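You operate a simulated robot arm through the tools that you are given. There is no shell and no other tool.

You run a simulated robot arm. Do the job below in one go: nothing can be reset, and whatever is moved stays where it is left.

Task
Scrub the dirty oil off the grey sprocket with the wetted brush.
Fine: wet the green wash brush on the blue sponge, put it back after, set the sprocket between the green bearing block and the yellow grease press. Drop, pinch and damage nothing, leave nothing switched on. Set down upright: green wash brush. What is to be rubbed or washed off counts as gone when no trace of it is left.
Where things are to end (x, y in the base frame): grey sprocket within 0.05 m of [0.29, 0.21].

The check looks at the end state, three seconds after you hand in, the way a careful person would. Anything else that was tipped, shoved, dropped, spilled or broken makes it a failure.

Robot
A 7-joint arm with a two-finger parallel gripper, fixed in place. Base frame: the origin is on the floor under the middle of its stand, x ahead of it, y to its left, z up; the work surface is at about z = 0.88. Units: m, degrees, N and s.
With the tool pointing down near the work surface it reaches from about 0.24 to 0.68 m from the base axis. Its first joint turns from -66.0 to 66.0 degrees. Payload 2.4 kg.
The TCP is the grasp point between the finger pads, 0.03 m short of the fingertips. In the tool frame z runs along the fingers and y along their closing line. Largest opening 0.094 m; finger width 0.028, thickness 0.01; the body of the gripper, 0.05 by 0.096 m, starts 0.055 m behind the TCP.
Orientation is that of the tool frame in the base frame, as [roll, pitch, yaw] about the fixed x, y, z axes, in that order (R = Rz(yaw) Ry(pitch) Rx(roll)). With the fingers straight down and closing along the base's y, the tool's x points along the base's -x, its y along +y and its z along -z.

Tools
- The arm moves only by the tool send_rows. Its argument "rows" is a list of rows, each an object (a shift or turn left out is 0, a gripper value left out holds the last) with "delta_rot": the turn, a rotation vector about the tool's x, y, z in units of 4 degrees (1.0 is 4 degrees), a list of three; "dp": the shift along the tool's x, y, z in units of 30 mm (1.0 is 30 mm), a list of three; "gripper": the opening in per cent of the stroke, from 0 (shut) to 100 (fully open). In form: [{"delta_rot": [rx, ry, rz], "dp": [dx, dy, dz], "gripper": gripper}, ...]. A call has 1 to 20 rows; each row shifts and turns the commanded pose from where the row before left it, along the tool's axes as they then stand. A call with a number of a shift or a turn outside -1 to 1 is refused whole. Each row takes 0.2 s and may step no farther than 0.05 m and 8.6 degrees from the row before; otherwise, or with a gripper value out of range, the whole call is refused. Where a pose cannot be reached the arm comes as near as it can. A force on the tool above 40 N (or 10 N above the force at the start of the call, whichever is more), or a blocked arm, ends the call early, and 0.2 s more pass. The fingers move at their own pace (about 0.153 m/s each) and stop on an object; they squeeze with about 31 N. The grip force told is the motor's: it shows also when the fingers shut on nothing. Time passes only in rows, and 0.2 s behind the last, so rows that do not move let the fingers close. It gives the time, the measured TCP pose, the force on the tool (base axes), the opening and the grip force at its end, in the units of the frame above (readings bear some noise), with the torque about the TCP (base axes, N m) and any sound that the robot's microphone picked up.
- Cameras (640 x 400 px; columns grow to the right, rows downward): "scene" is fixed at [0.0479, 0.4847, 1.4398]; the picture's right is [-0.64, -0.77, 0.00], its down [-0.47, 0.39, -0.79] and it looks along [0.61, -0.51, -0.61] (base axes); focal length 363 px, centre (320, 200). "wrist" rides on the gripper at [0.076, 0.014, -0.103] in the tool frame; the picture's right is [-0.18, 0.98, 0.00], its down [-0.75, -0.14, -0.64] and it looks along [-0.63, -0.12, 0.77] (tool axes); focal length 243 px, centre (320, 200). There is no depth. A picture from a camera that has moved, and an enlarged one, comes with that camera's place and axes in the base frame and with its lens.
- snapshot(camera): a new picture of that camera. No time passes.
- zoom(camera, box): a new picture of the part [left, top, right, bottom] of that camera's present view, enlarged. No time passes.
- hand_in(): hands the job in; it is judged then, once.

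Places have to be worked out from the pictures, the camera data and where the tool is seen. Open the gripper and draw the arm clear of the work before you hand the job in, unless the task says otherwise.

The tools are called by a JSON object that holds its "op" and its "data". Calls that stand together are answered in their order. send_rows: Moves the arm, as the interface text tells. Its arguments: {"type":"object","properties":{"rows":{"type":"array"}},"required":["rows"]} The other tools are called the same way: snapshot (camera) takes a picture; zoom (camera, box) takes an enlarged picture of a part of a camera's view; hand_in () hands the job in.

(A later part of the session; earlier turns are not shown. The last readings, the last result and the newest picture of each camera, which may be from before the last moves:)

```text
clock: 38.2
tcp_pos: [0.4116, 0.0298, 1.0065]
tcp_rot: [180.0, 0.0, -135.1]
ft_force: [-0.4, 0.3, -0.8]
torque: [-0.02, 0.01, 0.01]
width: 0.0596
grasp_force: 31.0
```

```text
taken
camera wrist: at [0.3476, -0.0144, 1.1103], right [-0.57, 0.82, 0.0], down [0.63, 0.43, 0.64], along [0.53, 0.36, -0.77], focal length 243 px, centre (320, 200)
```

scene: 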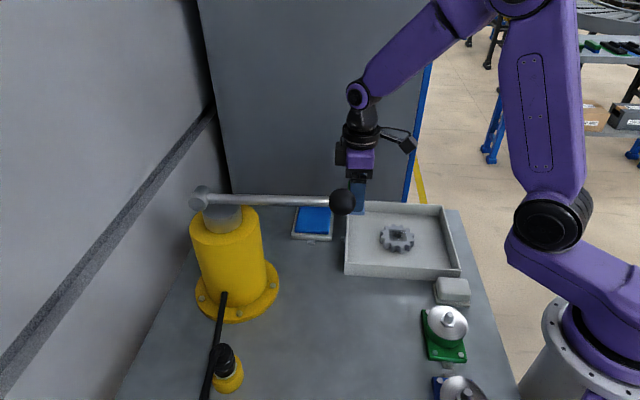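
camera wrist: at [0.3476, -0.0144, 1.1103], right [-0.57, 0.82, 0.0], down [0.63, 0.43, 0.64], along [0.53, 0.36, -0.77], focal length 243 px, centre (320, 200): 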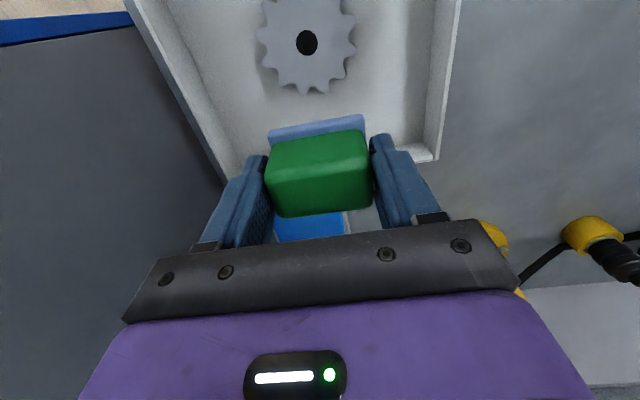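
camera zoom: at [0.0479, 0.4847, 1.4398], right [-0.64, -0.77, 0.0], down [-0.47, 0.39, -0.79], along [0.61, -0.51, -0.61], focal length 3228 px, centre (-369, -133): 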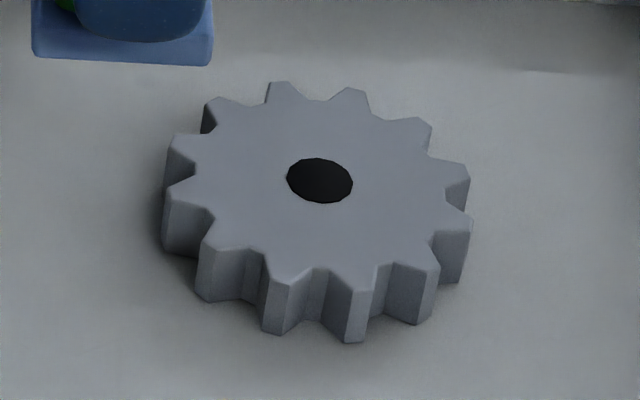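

The oil patch is gone; only the black bore remains. I zoom in closer to be sure there is no faint trace.

{"op": "zoom", "data": {"camera": "wrist", "box": [262, 0, 352, 96]}}

{"op": "zoom", "data": {"camera": "scene", "box": [384, 226, 412, 248]}}

```text
4.17 times, centred on (307, 48) of wrist
camera zoom: at [0.3476, -0.0144, 1.1103], right [-0.57, 0.82, 0.0], down [0.63, 0.43, 0.64], along [0.53, 0.36, -0.77], focal length 1011 px, centre (374, 833)
```

zoom: 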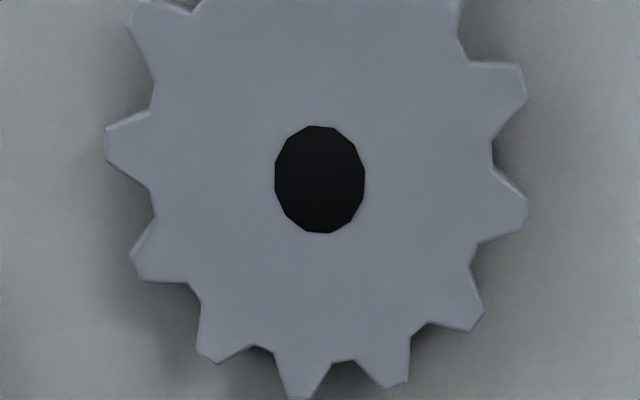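

```text
16.00 times, centred on (398, 237) of scene
camera zoom: at [0.0479, 0.4847, 1.4398], right [-0.64, -0.77, 0.0], down [-0.47, 0.39, -0.79], along [0.61, -0.51, -0.61], focal length 5810 px, centre (-928, -392)
```

zoom: 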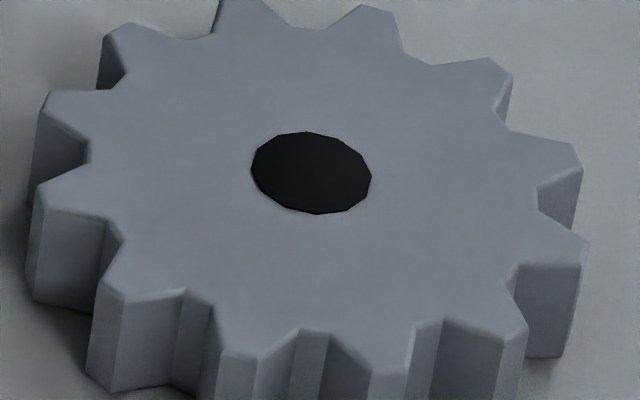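

Completely clean. Now I carry the brush back toward its original spot (0.607, 0.183).

{"op": "send_rows", "data": {"rows": [{"dp": [-0.82, -0.099, 0]}, {"dp": [-0.82, -0.099, 0]}, {"dp": [-0.82, -0.099, 0]}, {"dp": [-0.82, -0.099, 0]}, {"dp": [-0.82, -0.099, 0]}, {"dp": [-0.82, -0.099, 0]}, {"dp": [-0.82, -0.099, 0.2]}, {"dp": [-0.82, -0.099, 0.2]}, {"dp": [-0.82, -0.099, 0.2]}, {"dp": [-0.82, -0.099, 0.1]}, {}]}}

{"op": "snapshot", "data": {"camera": "wrist"}}

```text
clock: 40.6
tcp_pos: [0.6089, 0.1817, 0.9846]
tcp_rot: [180.0, 0.0, -135.0]
ft_force: [0.0, -0.4, -0.5]
torque: [-0.01, 0.01, 0.0]
width: 0.0597
grasp_force: 30.8
```

```text
taken
camera wrist: at [0.5442, 0.1382, 1.0882], right [-0.56, 0.83, 0.0], down [0.63, 0.43, 0.64], along [0.53, 0.36, -0.77], focal length 243 px, centre (320, 200)
```

wrist: 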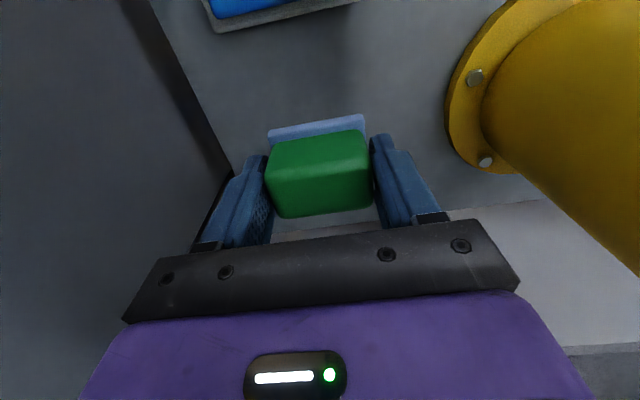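

I'm back within 2 mm of the pick-up point. I correct that and lower to just above the table, then feel for contact.

{"op": "send_rows", "data": {"rows": [{"dp": [0.047, 0.038, 0.4]}, {"dp": [0, 0, 0.5]}, {"dp": [0, 0, 0.4]}, {"dp": [0, 0, 0.25]}, {"dp": [0, 0, 0.15]}, {}]}}

```text
clock: 42.0
tcp_pos: [0.6073, 0.1818, 0.9331]
tcp_rot: [-179.9, -0.1, -135.0]
ft_force: [0.9, -0.6, -1.0]
torque: [0.0, 0.02, -0.01]
width: 0.0598
grasp_force: 30.6
```

{"op": "send_rows", "data": {"rows": [{"dp": [0, 0, 0.05]}, {"dp": [0, 0, 0.04]}, {}]}}

```text
clock: 42.8
tcp_pos: [0.6079, 0.1833, 0.9308]
tcp_rot: [180.0, 0.0, -135.0]
ft_force: [-0.2, -0.6, 0.1]
torque: [-0.01, -0.02, 0.03]
width: 0.0598
grasp_force: 30.7
```

{"op": "send_rows", "data": {"rows": [{"dp": [0, 0, 0.03]}, {}]}}

```text
clock: 43.4
tcp_pos: [0.6064, 0.1818, 0.9302]
tcp_rot: [-180.0, 0.0, -135.0]
ft_force: [-0.3, -0.6, -0.8]
torque: [0.03, 0.01, -0.04]
width: 0.0598
grasp_force: 31.4
```

{"op": "send_rows", "data": {"rows": [{"dp": [0, 0, 0.03]}, {}]}}

```text
clock: 44.0
tcp_pos: [0.6082, 0.1817, 0.9285]
tcp_rot: [179.9, 0.1, -135.0]
ft_force: [0.1, -0.4, -1.3]
torque: [0.0, 0.03, 0.0]
width: 0.0599
grasp_force: 30.9
```

Not touching yet; I keep lowering by under 1 mm at a time.

{"op": "send_rows", "data": {"rows": [{"dp": [0, 0, 0.02]}, {}]}}

```text
clock: 44.6
tcp_pos: [0.6071, 0.181, 0.9297]
tcp_rot: [179.9, 0.0, -135.0]
ft_force: [0.4, 0.1, -1.2]
torque: [-0.02, -0.01, -0.05]
width: 0.0601
grasp_force: 30.7
```

{"op": "send_rows", "data": {"rows": [{"dp": [0, 0, 0.02]}, {}]}}

{"op": "zoom", "data": {"camera": "scene", "box": [240, 190, 300, 245]}}

```text
clock: 45.2
tcp_pos: [0.6058, 0.1817, 0.9296]
tcp_rot: [-180.0, 0.0, -135.1]
ft_force: [-0.2, 0.7, -1.3]
torque: [-0.01, 0.0, 0.01]
width: 0.0599
grasp_force: 31.2
```

```text
7.27 times, centred on (270, 218) of scene
camera zoom: at [0.0479, 0.4847, 1.4398], right [-0.64, -0.77, 0.0], down [-0.47, 0.39, -0.79], along [0.61, -0.51, -0.61], focal length 2641 px, centre (684, 73)
```

zoom: 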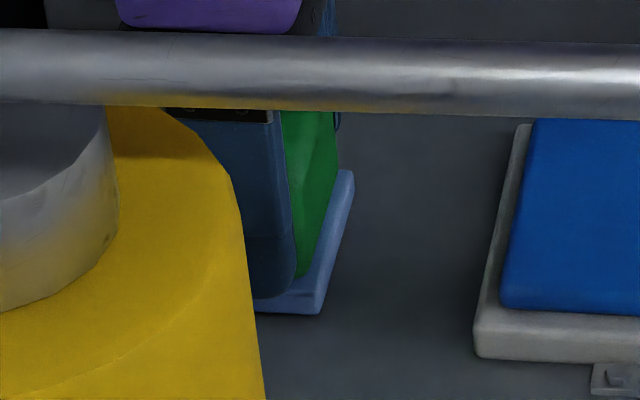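

The brush seems a millimetre or so above the table still. I keep stepping down.

{"op": "send_rows", "data": {"rows": [{"dp": [0, 0, 0.02]}, {}]}}

```text
clock: 45.8
tcp_pos: [0.6072, 0.1813, 0.9285]
tcp_rot: [179.9, 0.0, -135.0]
ft_force: [0.9, -0.4, -0.1]
torque: [-0.02, 0.0, 0.0]
width: 0.0596
grasp_force: 31.1
```

{"op": "send_rows", "data": {"rows": [{"dp": [0, 0, 0.02]}, {}]}}

```text
clock: 46.4
tcp_pos: [0.6069, 0.1813, 0.9276]
tcp_rot: [-180.0, 0.0, -135.1]
ft_force: [-0.6, 0.9, -0.2]
torque: [0.01, -0.04, 0.0]
width: 0.0598
grasp_force: 31.4
```

{"op": "send_rows", "data": {"rows": [{"dp": [0, 0, 0.02]}, {}]}}

```text
clock: 47.0
tcp_pos: [0.6077, 0.1807, 0.9272]
tcp_rot: [180.0, 0.0, -134.9]
ft_force: [0.3, 0.3, -1.8]
torque: [-0.02, -0.02, -0.03]
width: 0.0598
grasp_force: 30.7
```

{"op": "send_rows", "data": {"rows": [{"dp": [0, 0, 0.02]}, {}]}}

```text
clock: 47.6
tcp_pos: [0.6069, 0.1814, 0.9263]
tcp_rot: [-180.0, 0.0, -135.0]
ft_force: [-1.1, 0.1, -1.3]
torque: [0.03, 0.02, 0.02]
width: 0.0599
grasp_force: 30.8
```

{"op": "send_rows", "data": {"rows": [{"dp": [0, 0, 0.02]}, {}]}}

{"op": "zoom", "data": {"camera": "scene", "box": [240, 190, 300, 245]}}

```text
clock: 48.2
tcp_pos: [0.6074, 0.1821, 0.9253]
tcp_rot: [-179.9, 0.0, -135.0]
ft_force: [-0.7, 0.1, 1.9]
torque: [0.09, 0.04, 0.0]
width: 0.0598
grasp_force: 31.6
```

```text
7.27 times, centred on (270, 218) of scene
camera zoom: at [0.0478, 0.4847, 1.4398], right [-0.64, -0.77, 0.0], down [-0.47, 0.39, -0.79], along [0.61, -0.51, -0.61], focal length 2641 px, centre (684, 73)
```

zoom: 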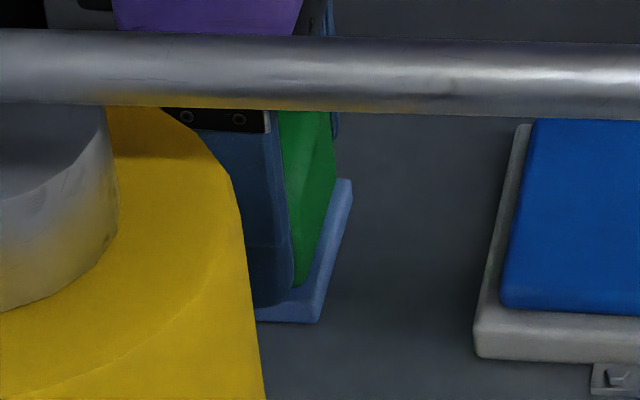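

Contact at last (about 3 N), and the brush corner is where it was at the start. I open the gripper.

{"op": "send_rows", "data": {"rows": [{"dp": [0, 0, 0.005]}, {"gripper": 70}, {"gripper": 100}, {}, {}]}}

{"op": "snapshot", "data": {"camera": "wrist"}}

```text
clock: 49.4
tcp_pos: [0.608, 0.1814, 0.9243]
tcp_rot: [-179.9, 0.1, -135.0]
ft_force: [-0.1, -0.3, 0.4]
torque: [0.01, -0.02, -0.02]
width: 0.0939
grasp_force: 0.0
```

```text
taken
camera wrist: at [0.543, 0.1369, 1.0279], right [-0.56, 0.83, 0.0], down [0.63, 0.43, 0.64], along [0.53, 0.36, -0.77], focal length 243 px, centre (320, 200)
```

wrist: 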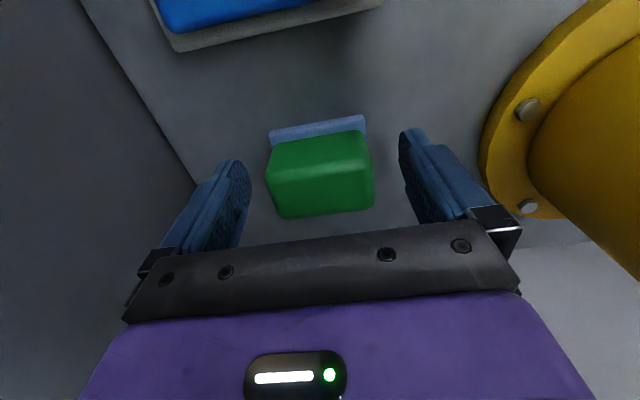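

The brush stands upright and free on its old spot. I lift straight up, then travel to above the sprocket at (0.3746, -0.008), turning +3.7° so the jaws meet the sprocket teeth evenly (teeth lie at about 26° + 30°k).

{"op": "send_rows", "data": {"rows": [{"dp": [0, 0, -0.3]}, {"dp": [0, 0, -0.6]}, {"dp": [0, 0, -0.9]}, {"dp": [0, 0, -0.9]}, {}, {"dp": [0.9045, 0.0915, 0]}, {"dp": [0.9045, 0.0915, 0]}, {"dp": [0.9045, 0.0915, 0]}, {"dp": [0.9045, 0.0915, 0]}, {"dp": [0.9045, 0.0915, 0]}, {"dp": [0.9045, 0.0915, 0]}, {"dp": [0.9045, 0.0915, 0]}, {"dp": [0.9045, 0.0915, 0]}, {"dp": [0.9045, 0.0915, 0]}, {"dp": [0.9045, 0.0915, 0]}, {"dp": [0.9045, 0.0915, 0]}, {"delta_rot": [0, 0, 0.925]}, {}]}}

{"op": "snapshot", "data": {"camera": "wrist"}}

{"op": "snapshot", "data": {"camera": "scene"}}

```text
clock: 53.2
tcp_pos: [0.3766, -0.0084, 1.0048]
tcp_rot: [180.0, 0.0, -138.6]
ft_force: [-0.2, 0.4, -0.5]
torque: [0.0, 0.02, 0.02]
width: 0.0939
grasp_force: 0.1
```

```text
taken
camera wrist: at [0.3089, -0.0489, 1.108], right [-0.51, 0.86, 0.0], down [0.66, 0.39, 0.64], along [0.55, 0.33, -0.77], focal length 243 px, centre (320, 200)
```

wrist: 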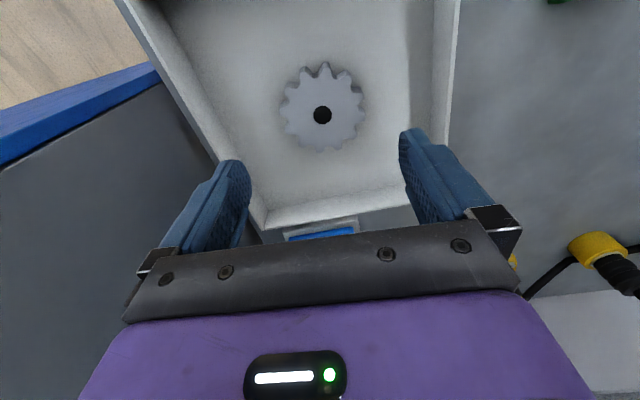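

```text
taken
```

scene: 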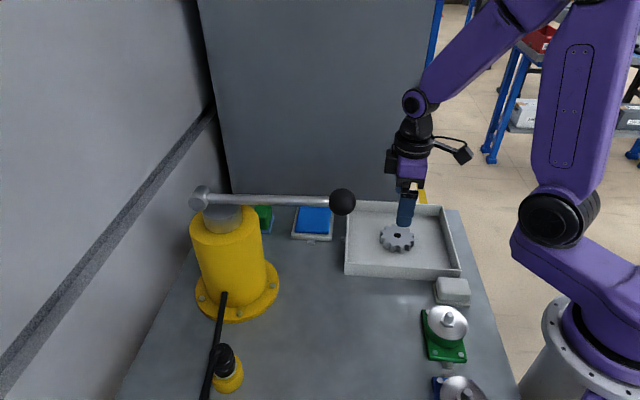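

{"op": "zoom", "data": {"camera": "wrist", "box": [260, 50, 390, 170]}}

{"op": "zoom", "data": {"camera": "scene", "box": [245, 195, 285, 245]}}

```text
3.33 times, centred on (325, 110) of wrist
camera zoom: at [0.3089, -0.0489, 1.108], right [-0.51, 0.86, 0.0], down [0.66, 0.39, 0.64], along [0.55, 0.33, -0.77], focal length 809 px, centre (303, 500)
```

zoom: 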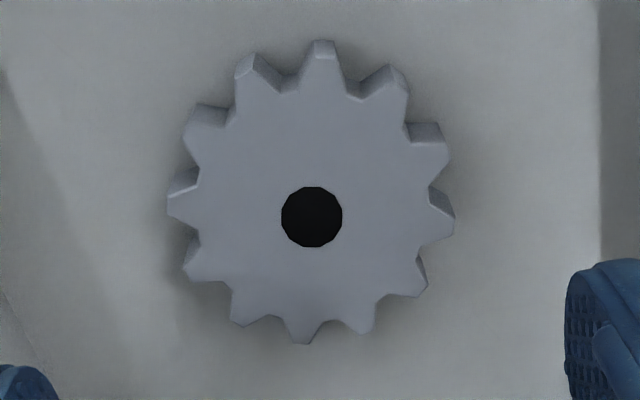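

```text
8.00 times, centred on (265, 220) of scene
camera zoom: at [0.0479, 0.4847, 1.4398], right [-0.64, -0.77, 0.0], down [-0.47, 0.39, -0.79], along [0.61, -0.51, -0.61], focal length 2905 px, centre (760, 40)
```

zoom: 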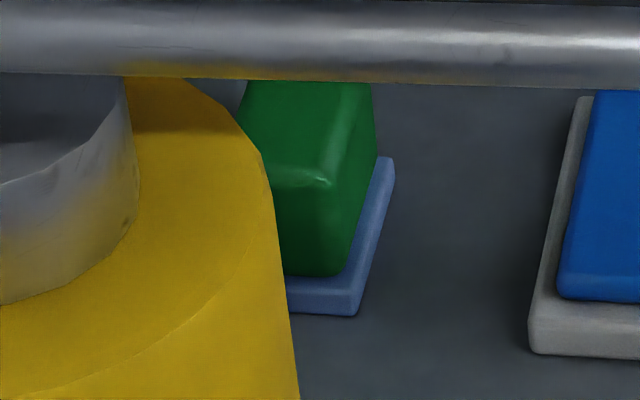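

The brush is back exactly in its place and upright. The sprocket's bore is at (0.3743, -0.0078) and the jaw line falls in the tooth gaps on both sides, so I descend with fingers open to straddle it, stopping a bit high to check.

{"op": "send_rows", "data": {"rows": [{"dp": [0, 0.05, 0.4]}, {"dp": [0, 0, 0.6]}, {"dp": [0, 0, 0.6]}, {"dp": [0, 0, 0.5]}, {"dp": [0, 0, 0.3]}, {}]}}

{"op": "snapshot", "data": {"camera": "wrist"}}

{"op": "zoom", "data": {"camera": "scene", "box": [355, 190, 445, 265]}}

```text
clock: 54.6
tcp_pos: [0.3762, -0.0074, 0.9346]
tcp_rot: [-179.9, 0.0, -138.7]
ft_force: [-0.3, 0.5, 0.1]
torque: [-0.03, 0.02, 0.01]
width: 0.094
grasp_force: 0.0
```

```text
taken
camera wrist: at [0.3084, -0.048, 1.0364], right [-0.51, 0.86, 0.0], down [0.66, 0.39, 0.64], along [0.55, 0.33, -0.77], focal length 243 px, centre (320, 200)
```

wrist: 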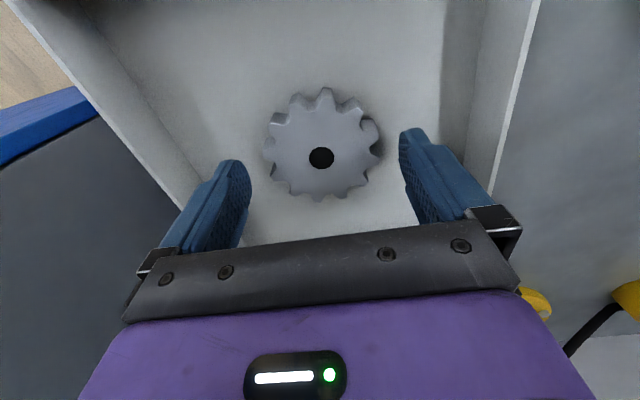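

```text
5.33 times, centred on (400, 228) of scene
camera zoom: at [0.0479, 0.4847, 1.4398], right [-0.64, -0.77, 0.0], down [-0.47, 0.39, -0.79], along [0.61, -0.51, -0.61], focal length 1937 px, centre (-107, 53)
```

zoom: 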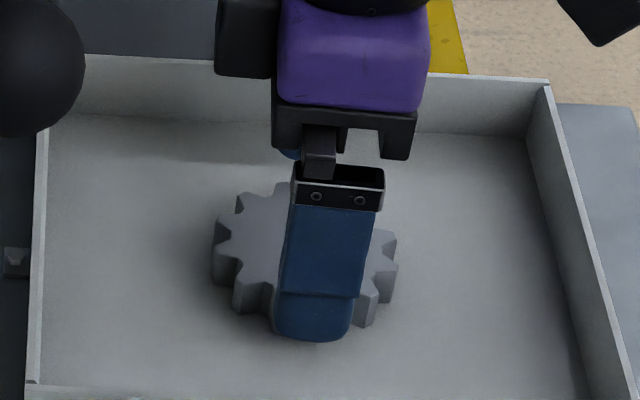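

The fingers straddle the sprocket with clearance on both sides. I lower further in small steps.

{"op": "send_rows", "data": {"rows": [{"dp": [0, 0, 0.15]}, {"dp": [0, 0, 0.15]}, {"dp": [0, 0, 0.05]}, {}]}}

```text
clock: 55.6
tcp_pos: [0.3757, -0.0075, 0.924]
tcp_rot: [179.9, 0.0, -138.7]
ft_force: [0.4, 0.0, -1.0]
torque: [0.0, -0.01, 0.01]
width: 0.094
grasp_force: 0.0
```

{"op": "send_rows", "data": {"rows": [{"dp": [0, 0, 0.05]}, {"dp": [0, 0, 0.04]}, {}]}}

{"op": "zoom", "data": {"camera": "scene", "box": [375, 215, 425, 260]}}

{"op": "snapshot", "data": {"camera": "wrist"}}

```text
clock: 56.4
tcp_pos: [0.374, -0.0063, 0.9203]
tcp_rot: [-180.0, 0.0, -138.5]
ft_force: [0.0, 0.4, -0.3]
torque: [0.01, -0.02, 0.03]
width: 0.0939
grasp_force: 0.1
```

```text
8.89 times, centred on (400, 238) of scene
camera zoom: at [0.0479, 0.4847, 1.4398], right [-0.64, -0.77, 0.0], down [-0.47, 0.39, -0.79], along [0.61, -0.51, -0.61], focal length 3228 px, centre (-391, -133)
```

zoom: 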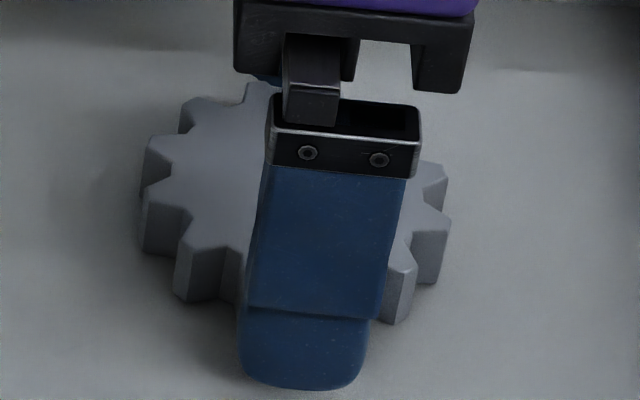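

```text
taken
camera wrist: at [0.3074, -0.0473, 1.0238], right [-0.51, 0.86, 0.0], down [0.66, 0.39, 0.64], along [0.55, 0.33, -0.77], focal length 243 px, centre (320, 200)
```

wrist: 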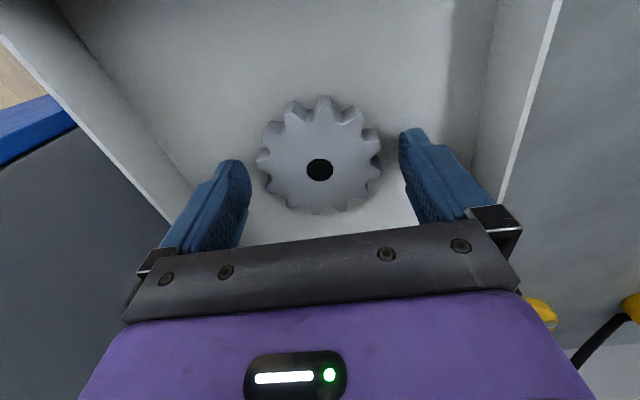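

The sprocket is centred between the fingers, tips at about z 0.891, low on its rim. I close on it.

{"op": "send_rows", "data": {"rows": [{"dp": [0, 0, 0.03]}, {"gripper": 85}, {"gripper": 50}, {}, {}, {}]}}

{"op": "snapshot", "data": {"camera": "wrist"}}

```text
clock: 57.8
tcp_pos: [0.3739, -0.0084, 0.9198]
tcp_rot: [-179.9, 0.0, -138.7]
ft_force: [0.0, -0.4, 0.4]
torque: [-0.01, 0.0, -0.02]
width: 0.0688
grasp_force: 31.3
```

```text
taken
camera wrist: at [0.3074, -0.0478, 1.023], right [-0.51, 0.86, 0.0], down [0.66, 0.39, 0.64], along [0.55, 0.33, -0.77], focal length 243 px, centre (320, 200)
```

wrist: 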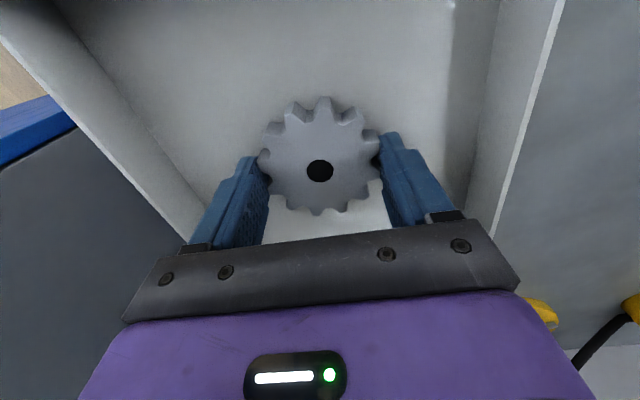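

Gripped at 0.0688 m with 31 N. I lift gently and check it holds level.

{"op": "send_rows", "data": {"rows": [{"dp": [0, 0, -0.15]}, {"dp": [0, 0, -0.3]}, {"dp": [0, 0, -0.5]}, {"dp": [0, 0, -0.6]}, {"dp": [0, 0, -0.6]}, {}]}}

{"op": "snapshot", "data": {"camera": "wrist"}}

{"op": "snapshot", "data": {"camera": "scene"}}

```text
clock: 59.2
tcp_pos: [0.3755, -0.0075, 0.9865]
tcp_rot: [180.0, 0.0, -138.7]
ft_force: [0.3, 0.9, -0.7]
torque: [0.02, 0.02, -0.01]
width: 0.0688
grasp_force: 30.3
```

```text
taken
camera wrist: at [0.3079, -0.0481, 1.0895], right [-0.51, 0.86, 0.0], down [0.66, 0.39, 0.64], along [0.55, 0.33, -0.77], focal length 243 px, centre (320, 200)
```

wrist: 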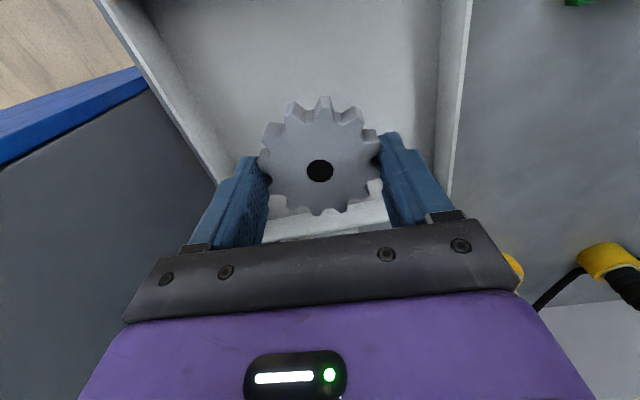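

```text
taken
```

scene: 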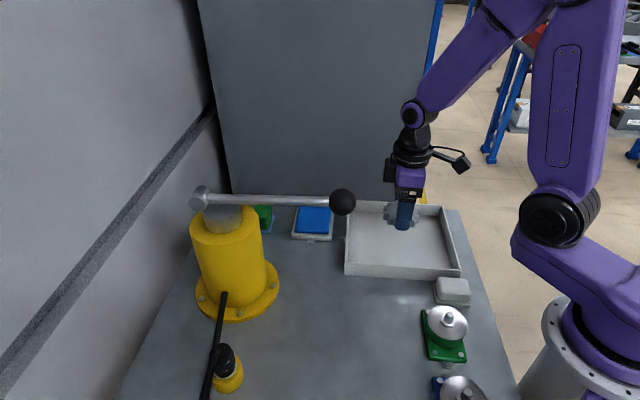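

The sprocket is held level. I rise to z of about 1.2, above the lever ball (top about 1.127), and turn the tool so its narrow side will face the ball at the target.

{"op": "send_rows", "data": {"rows": [{"dp": [0, 0, -0.7]}, {"dp": [0, 0, -0.8]}, {"dp": [0, 0, -0.8]}, {"dp": [0, 0, -0.8]}, {"dp": [0, 0, -0.8]}, {"dp": [0, 0, -0.8]}, {"dp": [0, 0, -0.8]}, {"dp": [0, 0, -0.8]}, {"dp": [0, 0, -0.8]}, {"delta_rot": [0, 0, -0.925]}, {"delta_rot": [0, 0, -0.925]}, {"delta_rot": [0, 0, -0.925]}, {"delta_rot": [0, 0, -0.925]}, {"delta_rot": [0, 0, -0.925]}, {"delta_rot": [0, 0, -0.925]}, {"delta_rot": [0, 0, -0.925]}, {}]}}

{"op": "snapshot", "data": {"camera": "wrist"}}

{"op": "snapshot", "data": {"camera": "scene"}}

```text
clock: 62.8
tcp_pos: [0.3742, -0.006, 1.1976]
tcp_rot: [-179.9, 0.0, -112.7]
ft_force: [0.2, 1.1, -1.1]
torque: [-0.01, -0.04, -0.01]
width: 0.0689
grasp_force: 30.8
```

```text
taken
camera wrist: at [0.3307, -0.0722, 1.3009], right [-0.84, 0.55, 0.0], down [0.42, 0.64, 0.64], along [0.35, 0.54, -0.77], focal length 243 px, centre (320, 200)
```

wrist: 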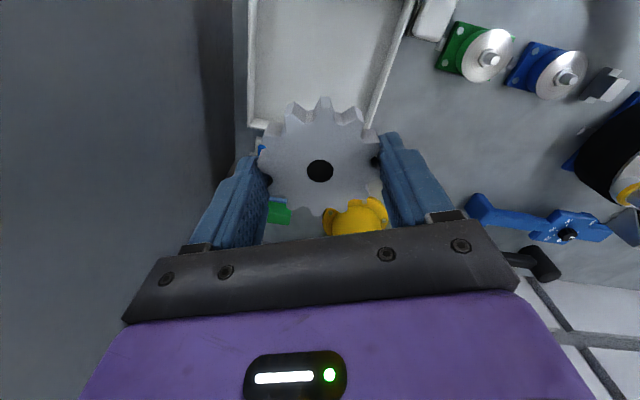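

```text
taken
```

scene: 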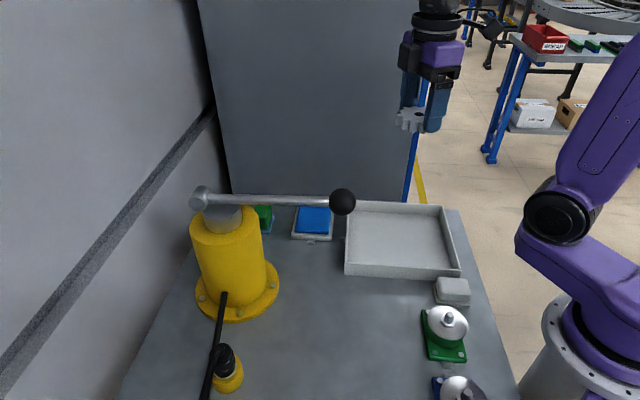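

The wrist camera shows more equipment to the far left of the table than the scene camera sees. I zoom in to know what is near the target before moving in.

{"op": "zoom", "data": {"camera": "wrist", "box": [400, 0, 640, 150]}}

{"op": "zoom", "data": {"camera": "wrist", "box": [400, 140, 640, 290]}}

```text
2.67 times, centred on (520, 75) of wrist
camera zoom: at [0.3307, -0.0722, 1.3009], right [-0.84, 0.55, 0.0], down [0.42, 0.64, 0.64], along [0.35, 0.54, -0.77], focal length 647 px, centre (-213, 533)
```

zoom: 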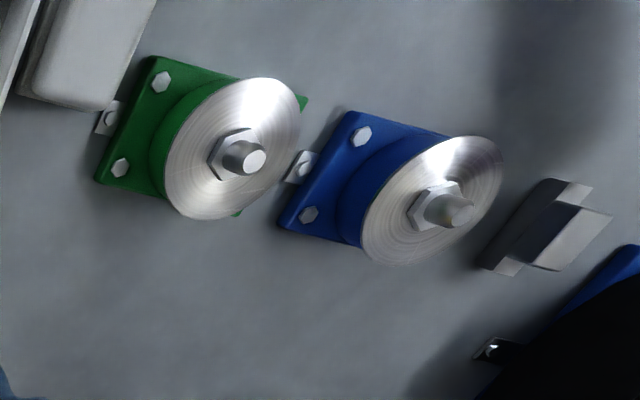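

```text
2.67 times, centred on (520, 215) of wrist
camera zoom: at [0.3307, -0.0722, 1.3009], right [-0.84, 0.55, 0.0], down [0.42, 0.64, 0.64], along [0.35, 0.54, -0.77], focal length 647 px, centre (-213, 160)
```

zoom: 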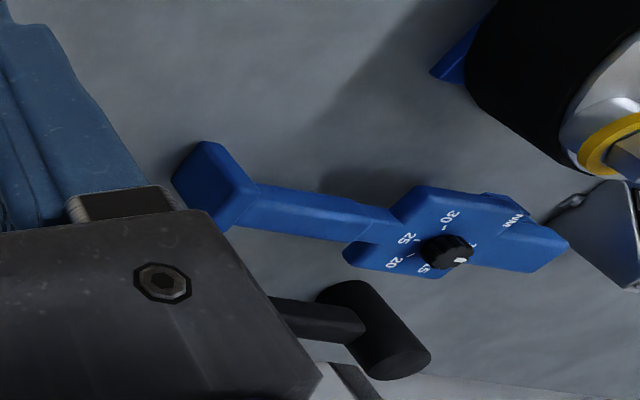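

Nearest things to the target on that side are the blue torque wrench (about y 0.38 and beyond), well clear. I move in two legs at z 1.2: first to (0.29, 0.06), then to (0.262, 0.222), which is 3 cm from the target centre on the side away from the lever ball.

{"op": "send_rows", "data": {"rows": [{"dp": [-0.201, 0.684, 0]}, {"dp": [-0.201, 0.684, 0]}, {"dp": [-0.201, 0.684, 0]}, {"dp": [-0.201, 0.684, 0]}, {"dp": [-0.201, 0.684, 0]}, {}]}}

{"op": "snapshot", "data": {"camera": "scene"}}

{"op": "snapshot", "data": {"camera": "wrist"}}

```text
clock: 64.2
tcp_pos: [0.2908, 0.0645, 1.1951]
tcp_rot: [-180.0, 0.0, -112.9]
ft_force: [0.1, 0.2, -2.3]
torque: [0.01, -0.02, 0.0]
width: 0.069
grasp_force: 31.0
```

```text
taken
```

scene: 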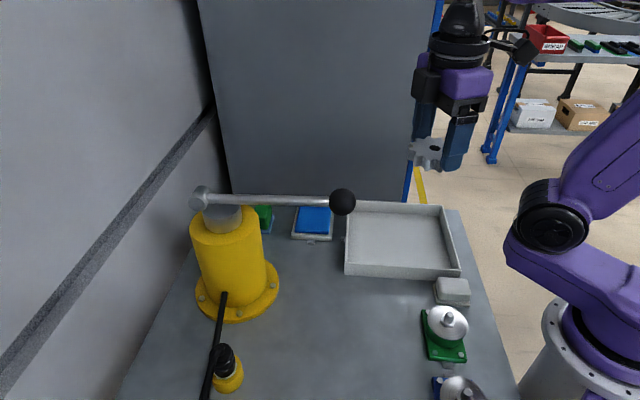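

```text
taken
camera wrist: at [0.2473, -0.0013, 1.2989], right [-0.83, 0.55, 0.0], down [0.42, 0.64, 0.64], along [0.35, 0.54, -0.77], focal length 243 px, centre (320, 200)
```

wrist: 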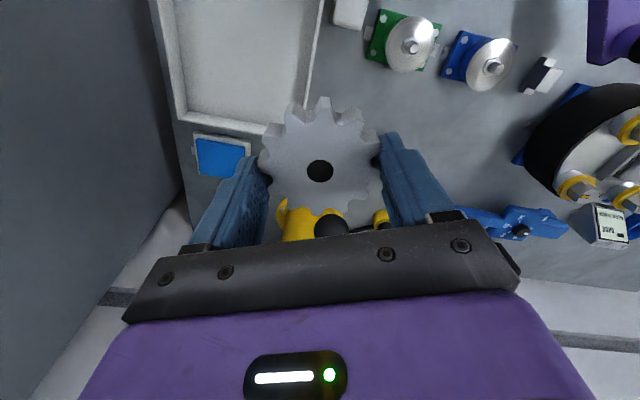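

The ball triangulates again to about (0.352, 0.18, 1.10), and the sprocket bottom passes well above it. I do the second leg at this height.

{"op": "send_rows", "data": {"rows": [{"dp": [-0.6456, 0.4134, 0]}, {"dp": [-0.6456, 0.4134, 0]}, {"dp": [-0.6456, 0.4134, 0]}, {"dp": [-0.6456, 0.4134, 0]}, {"dp": [-0.6456, 0.4134, 0]}, {"dp": [-0.6456, 0.4134, 0]}, {"dp": [-0.6456, 0.4134, 0]}, {}]}}

{"op": "snapshot", "data": {"camera": "scene"}}

{"op": "snapshot", "data": {"camera": "wrist"}}

```text
clock: 66.0
tcp_pos: [0.2673, 0.219, 1.1977]
tcp_rot: [180.0, 0.0, -112.8]
ft_force: [-0.4, 0.2, -1.8]
torque: [-0.02, 0.01, 0.01]
width: 0.0685
grasp_force: 30.7
```

```text
taken
```

scene: 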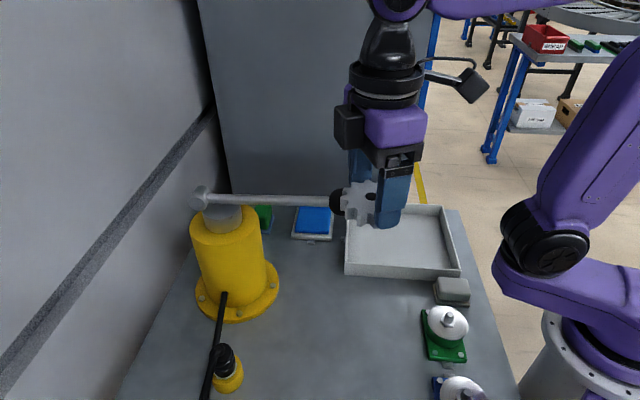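

```text
taken
camera wrist: at [0.2245, 0.1528, 1.3002], right [-0.83, 0.55, 0.0], down [0.42, 0.64, 0.64], along [0.35, 0.54, -0.77], focal length 243 px, centre (320, 200)
```

wrist: 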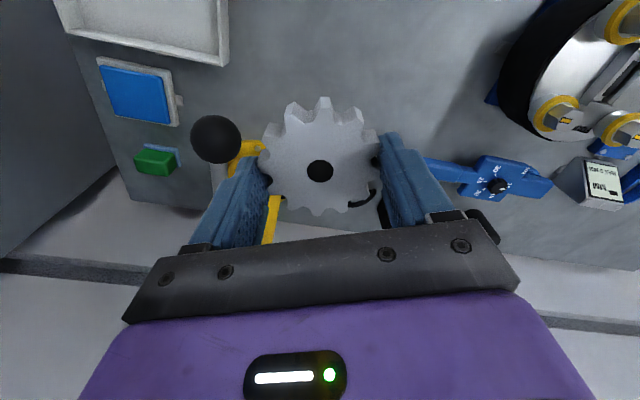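

The ball now triangulates to (0.352, 0.183, 1.107), radius about 0.022, which puts it 0.092 m off along the tool's -y. I shift another 5 mm away from it and descend the first part, watching forces.

{"op": "send_rows", "data": {"rows": [{"dp": [0, 0.16, 0]}, {"dp": [0, 0, 0.7]}, {"dp": [0, 0, 0.7]}, {"dp": [0, 0, 0.7]}, {"dp": [0, 0, 0.7]}, {"dp": [0, 0, 0.7]}, {}]}}

{"op": "snapshot", "data": {"camera": "scene"}}

{"op": "snapshot", "data": {"camera": "wrist"}}

```text
clock: 67.6
tcp_pos: [0.2596, 0.2209, 1.0933]
tcp_rot: [-180.0, 0.0, -112.8]
ft_force: [0.0, 0.1, -2.5]
torque: [0.02, 0.02, 0.02]
width: 0.0685
grasp_force: 31.2
```

```text
taken
```

scene: 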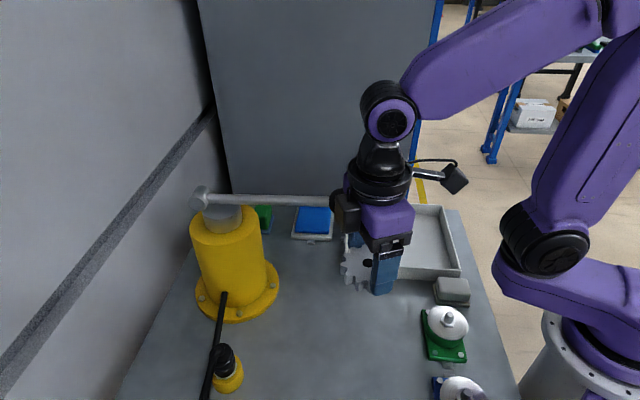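

```text
taken
camera wrist: at [0.2151, 0.1562, 1.1958], right [-0.83, 0.55, 0.0], down [0.42, 0.64, 0.64], along [0.35, 0.54, -0.77], focal length 243 px, centre (320, 200)
```

wrist: 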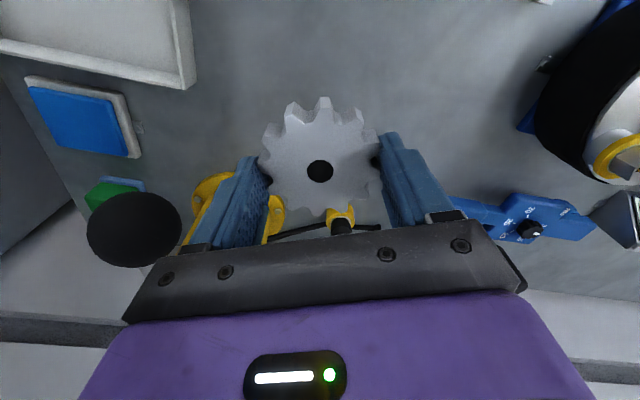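

Good clearance to the ball on the left side of the gripper. I continue down to TCP z of about 0.945.

{"op": "send_rows", "data": {"rows": [{"dp": [0, 0, 0.7]}, {"dp": [0, 0, 0.7]}, {"dp": [0, 0, 0.7]}, {"dp": [0, 0, 0.7]}, {}]}}

{"op": "snapshot", "data": {"camera": "wrist"}}

{"op": "snapshot", "data": {"camera": "scene"}}

```text
clock: 68.8
tcp_pos: [0.259, 0.2231, 1.0098]
tcp_rot: [179.9, -0.1, -112.9]
ft_force: [0.0, 0.7, -1.2]
torque: [-0.02, -0.01, 0.0]
width: 0.0686
grasp_force: 31.6
```

```text
taken
camera wrist: at [0.2155, 0.1564, 1.1124], right [-0.83, 0.55, 0.0], down [0.42, 0.64, 0.64], along [0.35, 0.54, -0.77], focal length 243 px, centre (320, 200)
```

wrist: 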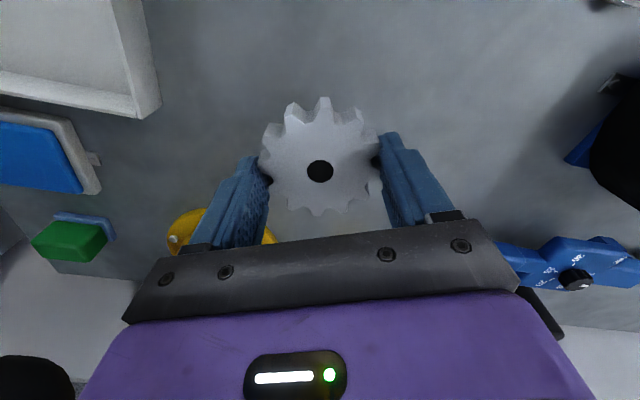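

```text
taken
```

scene: 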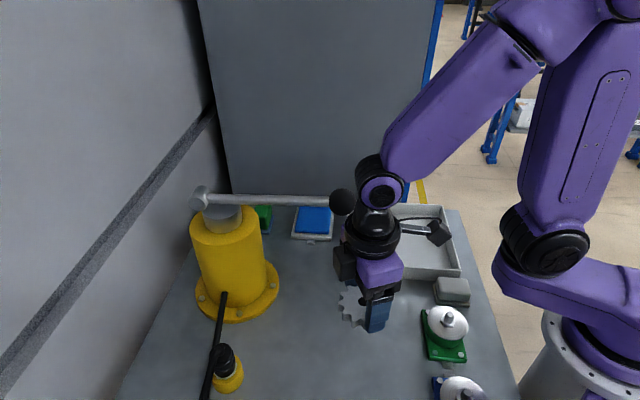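

Still clear all round. I continue down to TCP z of about 0.928.

{"op": "send_rows", "data": {"rows": [{"dp": [0, 0, 0.7]}, {"dp": [0, 0, 0.7]}, {"dp": [0, 0, 0.6]}, {"dp": [0, 0, 0.4]}, {"dp": [0, 0, 0.3]}, {}]}}

{"op": "snapshot", "data": {"camera": "scene"}}

{"op": "zoom", "data": {"camera": "scene", "box": [310, 280, 410, 360]}}

```text
clock: 70.2
tcp_pos: [0.2599, 0.2212, 0.9263]
tcp_rot: [180.0, -0.1, -112.8]
ft_force: [0.0, 0.1, -0.9]
torque: [0.02, 0.03, 0.02]
width: 0.0689
grasp_force: 31.0
```

```text
taken
```

scene: 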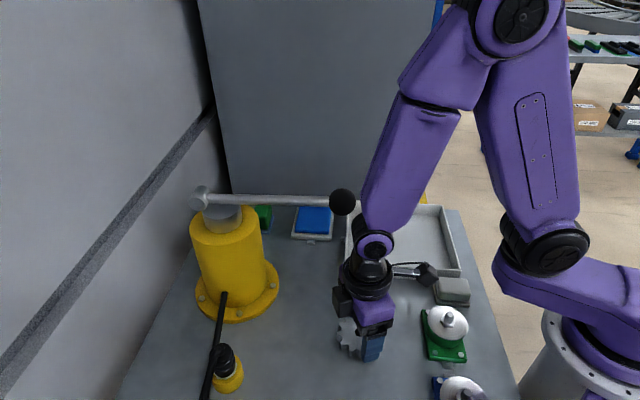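

```text
5.00 times, centred on (360, 320) of scene
camera zoom: at [0.0479, 0.4847, 1.4398], right [-0.64, -0.77, 0.0], down [-0.47, 0.39, -0.79], along [0.61, -0.51, -0.61], focal length 1816 px, centre (120, -400)
```

zoom: 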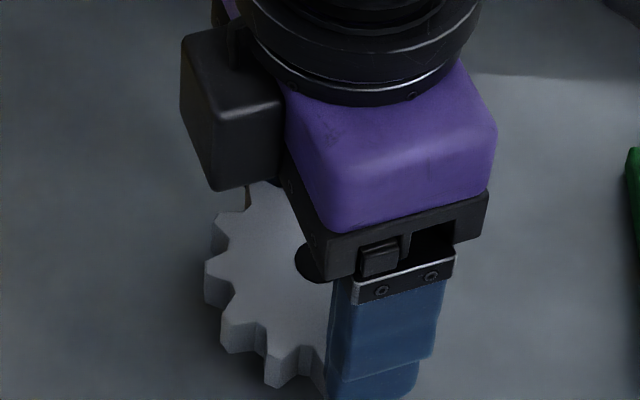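

The sprocket is about 1 cm above the table. I lower in small steps until it touches.

{"op": "send_rows", "data": {"rows": [{"dp": [0, 0, 0.1]}, {"dp": [0, 0, 0.1]}, {}]}}

```text
clock: 71.0
tcp_pos: [0.2609, 0.2206, 0.9205]
tcp_rot: [179.9, 0.0, -112.8]
ft_force: [-0.6, -0.2, -1.0]
torque: [-0.01, 0.01, 0.01]
width: 0.0689
grasp_force: 31.4
```

{"op": "send_rows", "data": {"rows": [{"dp": [0, 0, 0.05]}, {"dp": [0, 0, 0.05]}, {}]}}

```text
clock: 71.8
tcp_pos: [0.2609, 0.2218, 0.9168]
tcp_rot: [179.9, 0.0, -112.9]
ft_force: [0.2, 0.8, -1.7]
torque: [-0.02, 0.06, 0.0]
width: 0.0689
grasp_force: 31.4
```

{"op": "send_rows", "data": {"rows": [{"dp": [0, 0, 0.03]}, {"dp": [0, 0, 0.02]}, {}]}}

```text
clock: 72.6
tcp_pos: [0.2598, 0.2205, 0.918]
tcp_rot: [-179.9, 0.0, -112.8]
ft_force: [-0.6, -0.7, -1.4]
torque: [0.03, -0.02, 0.0]
width: 0.0687
grasp_force: 30.8
```

{"op": "send_rows", "data": {"rows": [{"dp": [0, 0, 0.03]}, {}]}}

```text
clock: 73.2
tcp_pos: [0.2603, 0.2202, 0.9158]
tcp_rot: [-180.0, 0.0, -112.8]
ft_force: [-0.6, -0.2, -1.2]
torque: [-0.03, 0.0, 0.02]
width: 0.0689
grasp_force: 31.1
```

{"op": "send_rows", "data": {"rows": [{"dp": [0, 0, 0.02]}, {}]}}

```text
clock: 73.8
tcp_pos: [0.2611, 0.2209, 0.916]
tcp_rot: [-179.9, 0.0, -112.8]
ft_force: [0.5, 0.3, -0.8]
torque: [0.0, -0.01, -0.01]
width: 0.0687
grasp_force: 30.3
```

{"op": "send_rows", "data": {"rows": [{"dp": [0, 0, 0.02]}, {}]}}

{"op": "zoom", "data": {"camera": "scene", "box": [320, 310, 390, 370]}}

```text
clock: 74.4
tcp_pos: [0.2595, 0.2205, 0.9146]
tcp_rot: [180.0, -0.1, -112.7]
ft_force: [3.0, -4.3, 11.7]
torque: [-0.13, -0.06, 0.01]
width: 0.0686
grasp_force: 30.8
```

```text
6.67 times, centred on (355, 340) of scene
camera zoom: at [0.0478, 0.4845, 1.4399], right [-0.64, -0.77, 0.0], down [-0.47, 0.39, -0.79], along [0.61, -0.51, -0.61], focal length 2421 px, centre (87, -733)
```

zoom: 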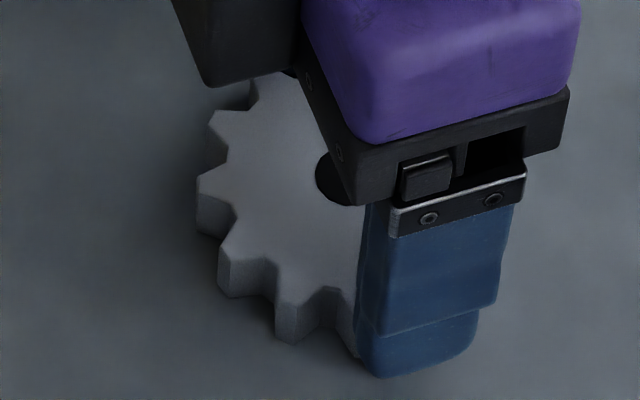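

Contact with the table (about 12 N). I ease off 0.3 mm and open the gripper to release.

{"op": "send_rows", "data": {"rows": [{"dp": [0, 0, -0.01]}, {}, {"gripper": 80}, {"gripper": 90}, {}, {}]}}

{"op": "snapshot", "data": {"camera": "wrist"}}

{"op": "zoom", "data": {"camera": "scene", "box": [320, 310, 390, 370]}}

```text
clock: 75.8
tcp_pos: [0.2602, 0.2203, 0.9151]
tcp_rot: [-179.9, 0.1, -112.8]
ft_force: [-0.1, -0.7, 0.0]
torque: [0.0, 0.0, -0.01]
width: 0.0846
grasp_force: 0.1
```

```text
taken
camera wrist: at [0.2163, 0.1553, 1.0185], right [-0.83, 0.55, 0.0], down [0.42, 0.64, 0.64], along [0.35, 0.54, -0.77], focal length 243 px, centre (320, 200)
```

wrist: 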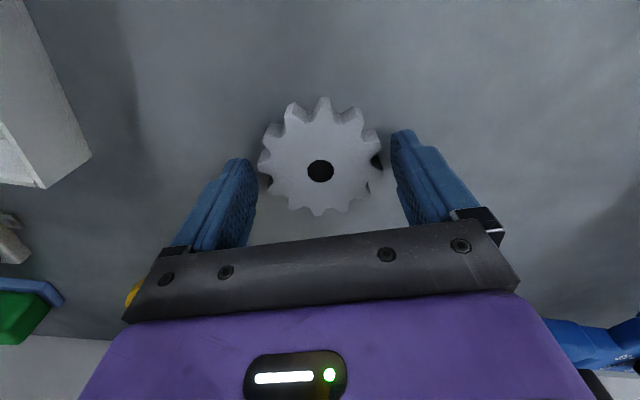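

```text
6.67 times, centred on (355, 340) of scene
camera zoom: at [0.0479, 0.4847, 1.4398], right [-0.64, -0.77, 0.0], down [-0.47, 0.39, -0.79], along [0.61, -0.51, -0.61], focal length 2421 px, centre (87, -733)
```

zoom: 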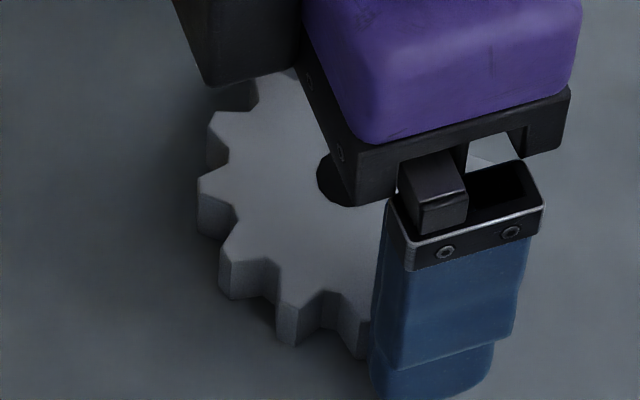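

The sprocket is released and flat on the table around (0.260, 0.2205), about 3.2 cm from the target centre. I retract straight up beside the ball, first slowly.

{"op": "send_rows", "data": {"rows": [{"dp": [0, 0, -0.2]}, {"dp": [0, 0, -0.4]}, {"dp": [0, 0, -0.6]}, {"dp": [0, 0, -0.7]}, {"dp": [0, 0, -0.7]}, {"dp": [0, 0, -0.7]}, {"dp": [0, 0, -0.7]}, {"dp": [0, 0, -0.7]}, {"dp": [0, 0, -0.7]}, {"dp": [0, 0, -0.7]}, {"dp": [0, 0, -0.7]}, {"dp": [0, 0, -0.7]}, {"dp": [0, 0, -0.7]}, {"dp": [0, 0, -0.7]}, {"dp": [0, 0, -0.5]}, {}]}}

{"op": "snapshot", "data": {"camera": "wrist"}}

{"op": "snapshot", "data": {"camera": "scene"}}

```text
clock: 79.2
tcp_pos: [0.2602, 0.2213, 1.1983]
tcp_rot: [180.0, 0.0, -112.8]
ft_force: [-0.1, 0.2, 0.1]
torque: [-0.01, 0.04, 0.0]
width: 0.0846
grasp_force: 0.0
```

```text
taken
camera wrist: at [0.2162, 0.1544, 1.3018], right [-0.83, 0.55, 0.0], down [0.42, 0.64, 0.64], along [0.35, 0.54, -0.77], focal length 243 px, centre (320, 200)
```

wrist: 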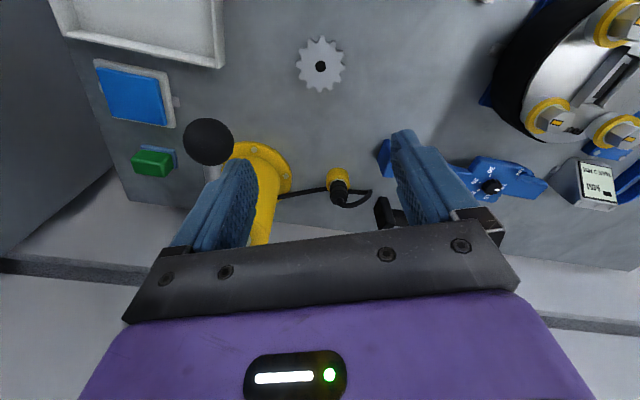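

```text
taken
```

scene: 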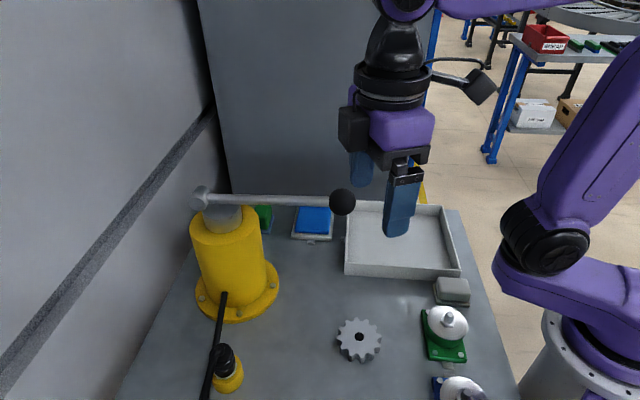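

The sprocket measures at about (0.262, 0.220), 3 cm from the target centre, and stands flat. I retreat along the path I came, away from the lever.

{"op": "send_rows", "data": {"rows": [{"dp": [0.6456, -0.4134, 0]}, {"dp": [0.6456, -0.4134, 0]}, {"dp": [0.6456, -0.4134, 0]}, {"dp": [0.6456, -0.4134, 0]}, {"dp": [0.6456, -0.4134, 0]}, {"dp": [0.6456, -0.4134, 0]}, {"dp": [0.6456, -0.4134, 0]}, {"dp": [0.201, -0.684, 0], "gripper": 100}, {"dp": [0.201, -0.684, 0]}, {"dp": [0.201, -0.684, 0]}, {"dp": [0.201, -0.684, 0]}, {"dp": [0.201, -0.684, 0]}, {}]}}

{"op": "snapshot", "data": {"camera": "scene"}}

{"op": "zoom", "data": {"camera": "scene", "box": [320, 300, 400, 370]}}

{"op": "zoom", "data": {"camera": "scene", "box": [180, 170, 500, 370]}}

{"op": "snapshot", "data": {"camera": "wrist"}}

```text
clock: 82.0
tcp_pos: [0.3688, -0.0063, 1.1966]
tcp_rot: [180.0, 0.0, -112.8]
ft_force: [-0.6, -0.8, 0.6]
torque: [0.01, 0.01, 0.0]
width: 0.0943
grasp_force: 0.0
```

```text
taken
```

scene: 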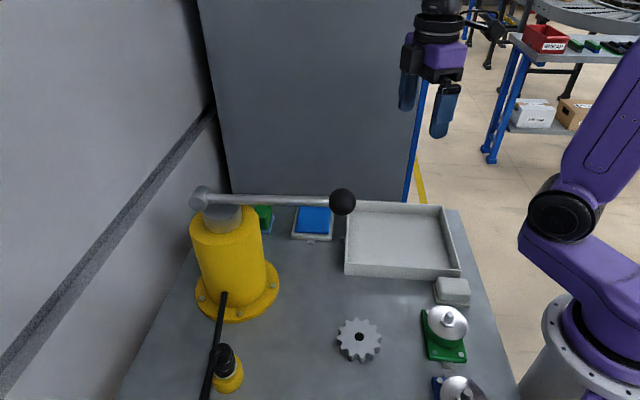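

```text
5.71 times, centred on (360, 335) of scene
camera zoom: at [0.0479, 0.4847, 1.4398], right [-0.64, -0.77, 0.0], down [-0.47, 0.39, -0.79], along [0.61, -0.51, -0.61], focal length 2075 px, centre (91, -571)
```

zoom: 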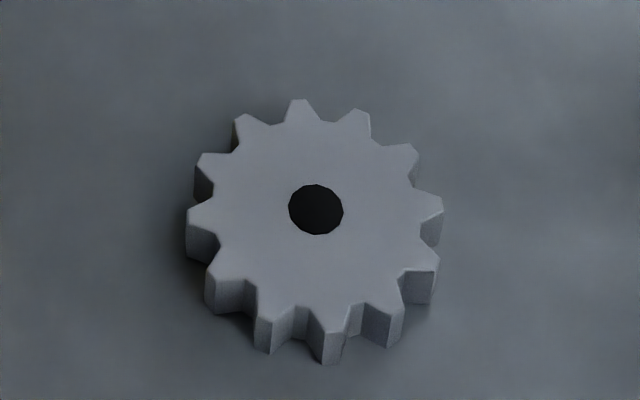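

```text
2.00 times, centred on (340, 270) of scene
camera zoom: at [0.0479, 0.4847, 1.4398], right [-0.64, -0.77, 0.0], down [-0.47, 0.39, -0.79], along [0.61, -0.51, -0.61], focal length 726 px, centre (280, 60)
```

zoom: 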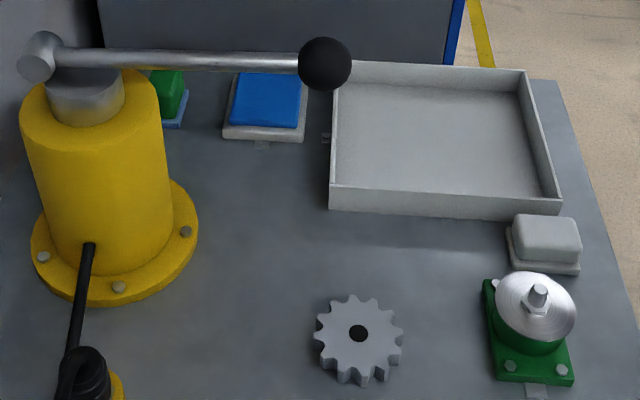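

```text
taken
camera wrist: at [0.3256, -0.0712, 1.2997], right [-0.83, 0.55, 0.0], down [0.42, 0.64, 0.64], along [0.35, 0.54, -0.77], focal length 243 px, centre (320, 200)
```

wrist: 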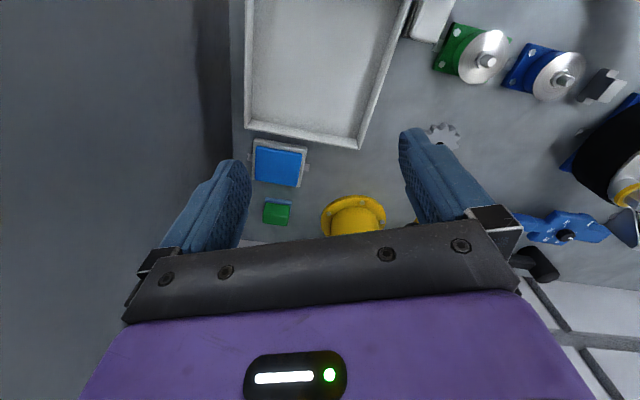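

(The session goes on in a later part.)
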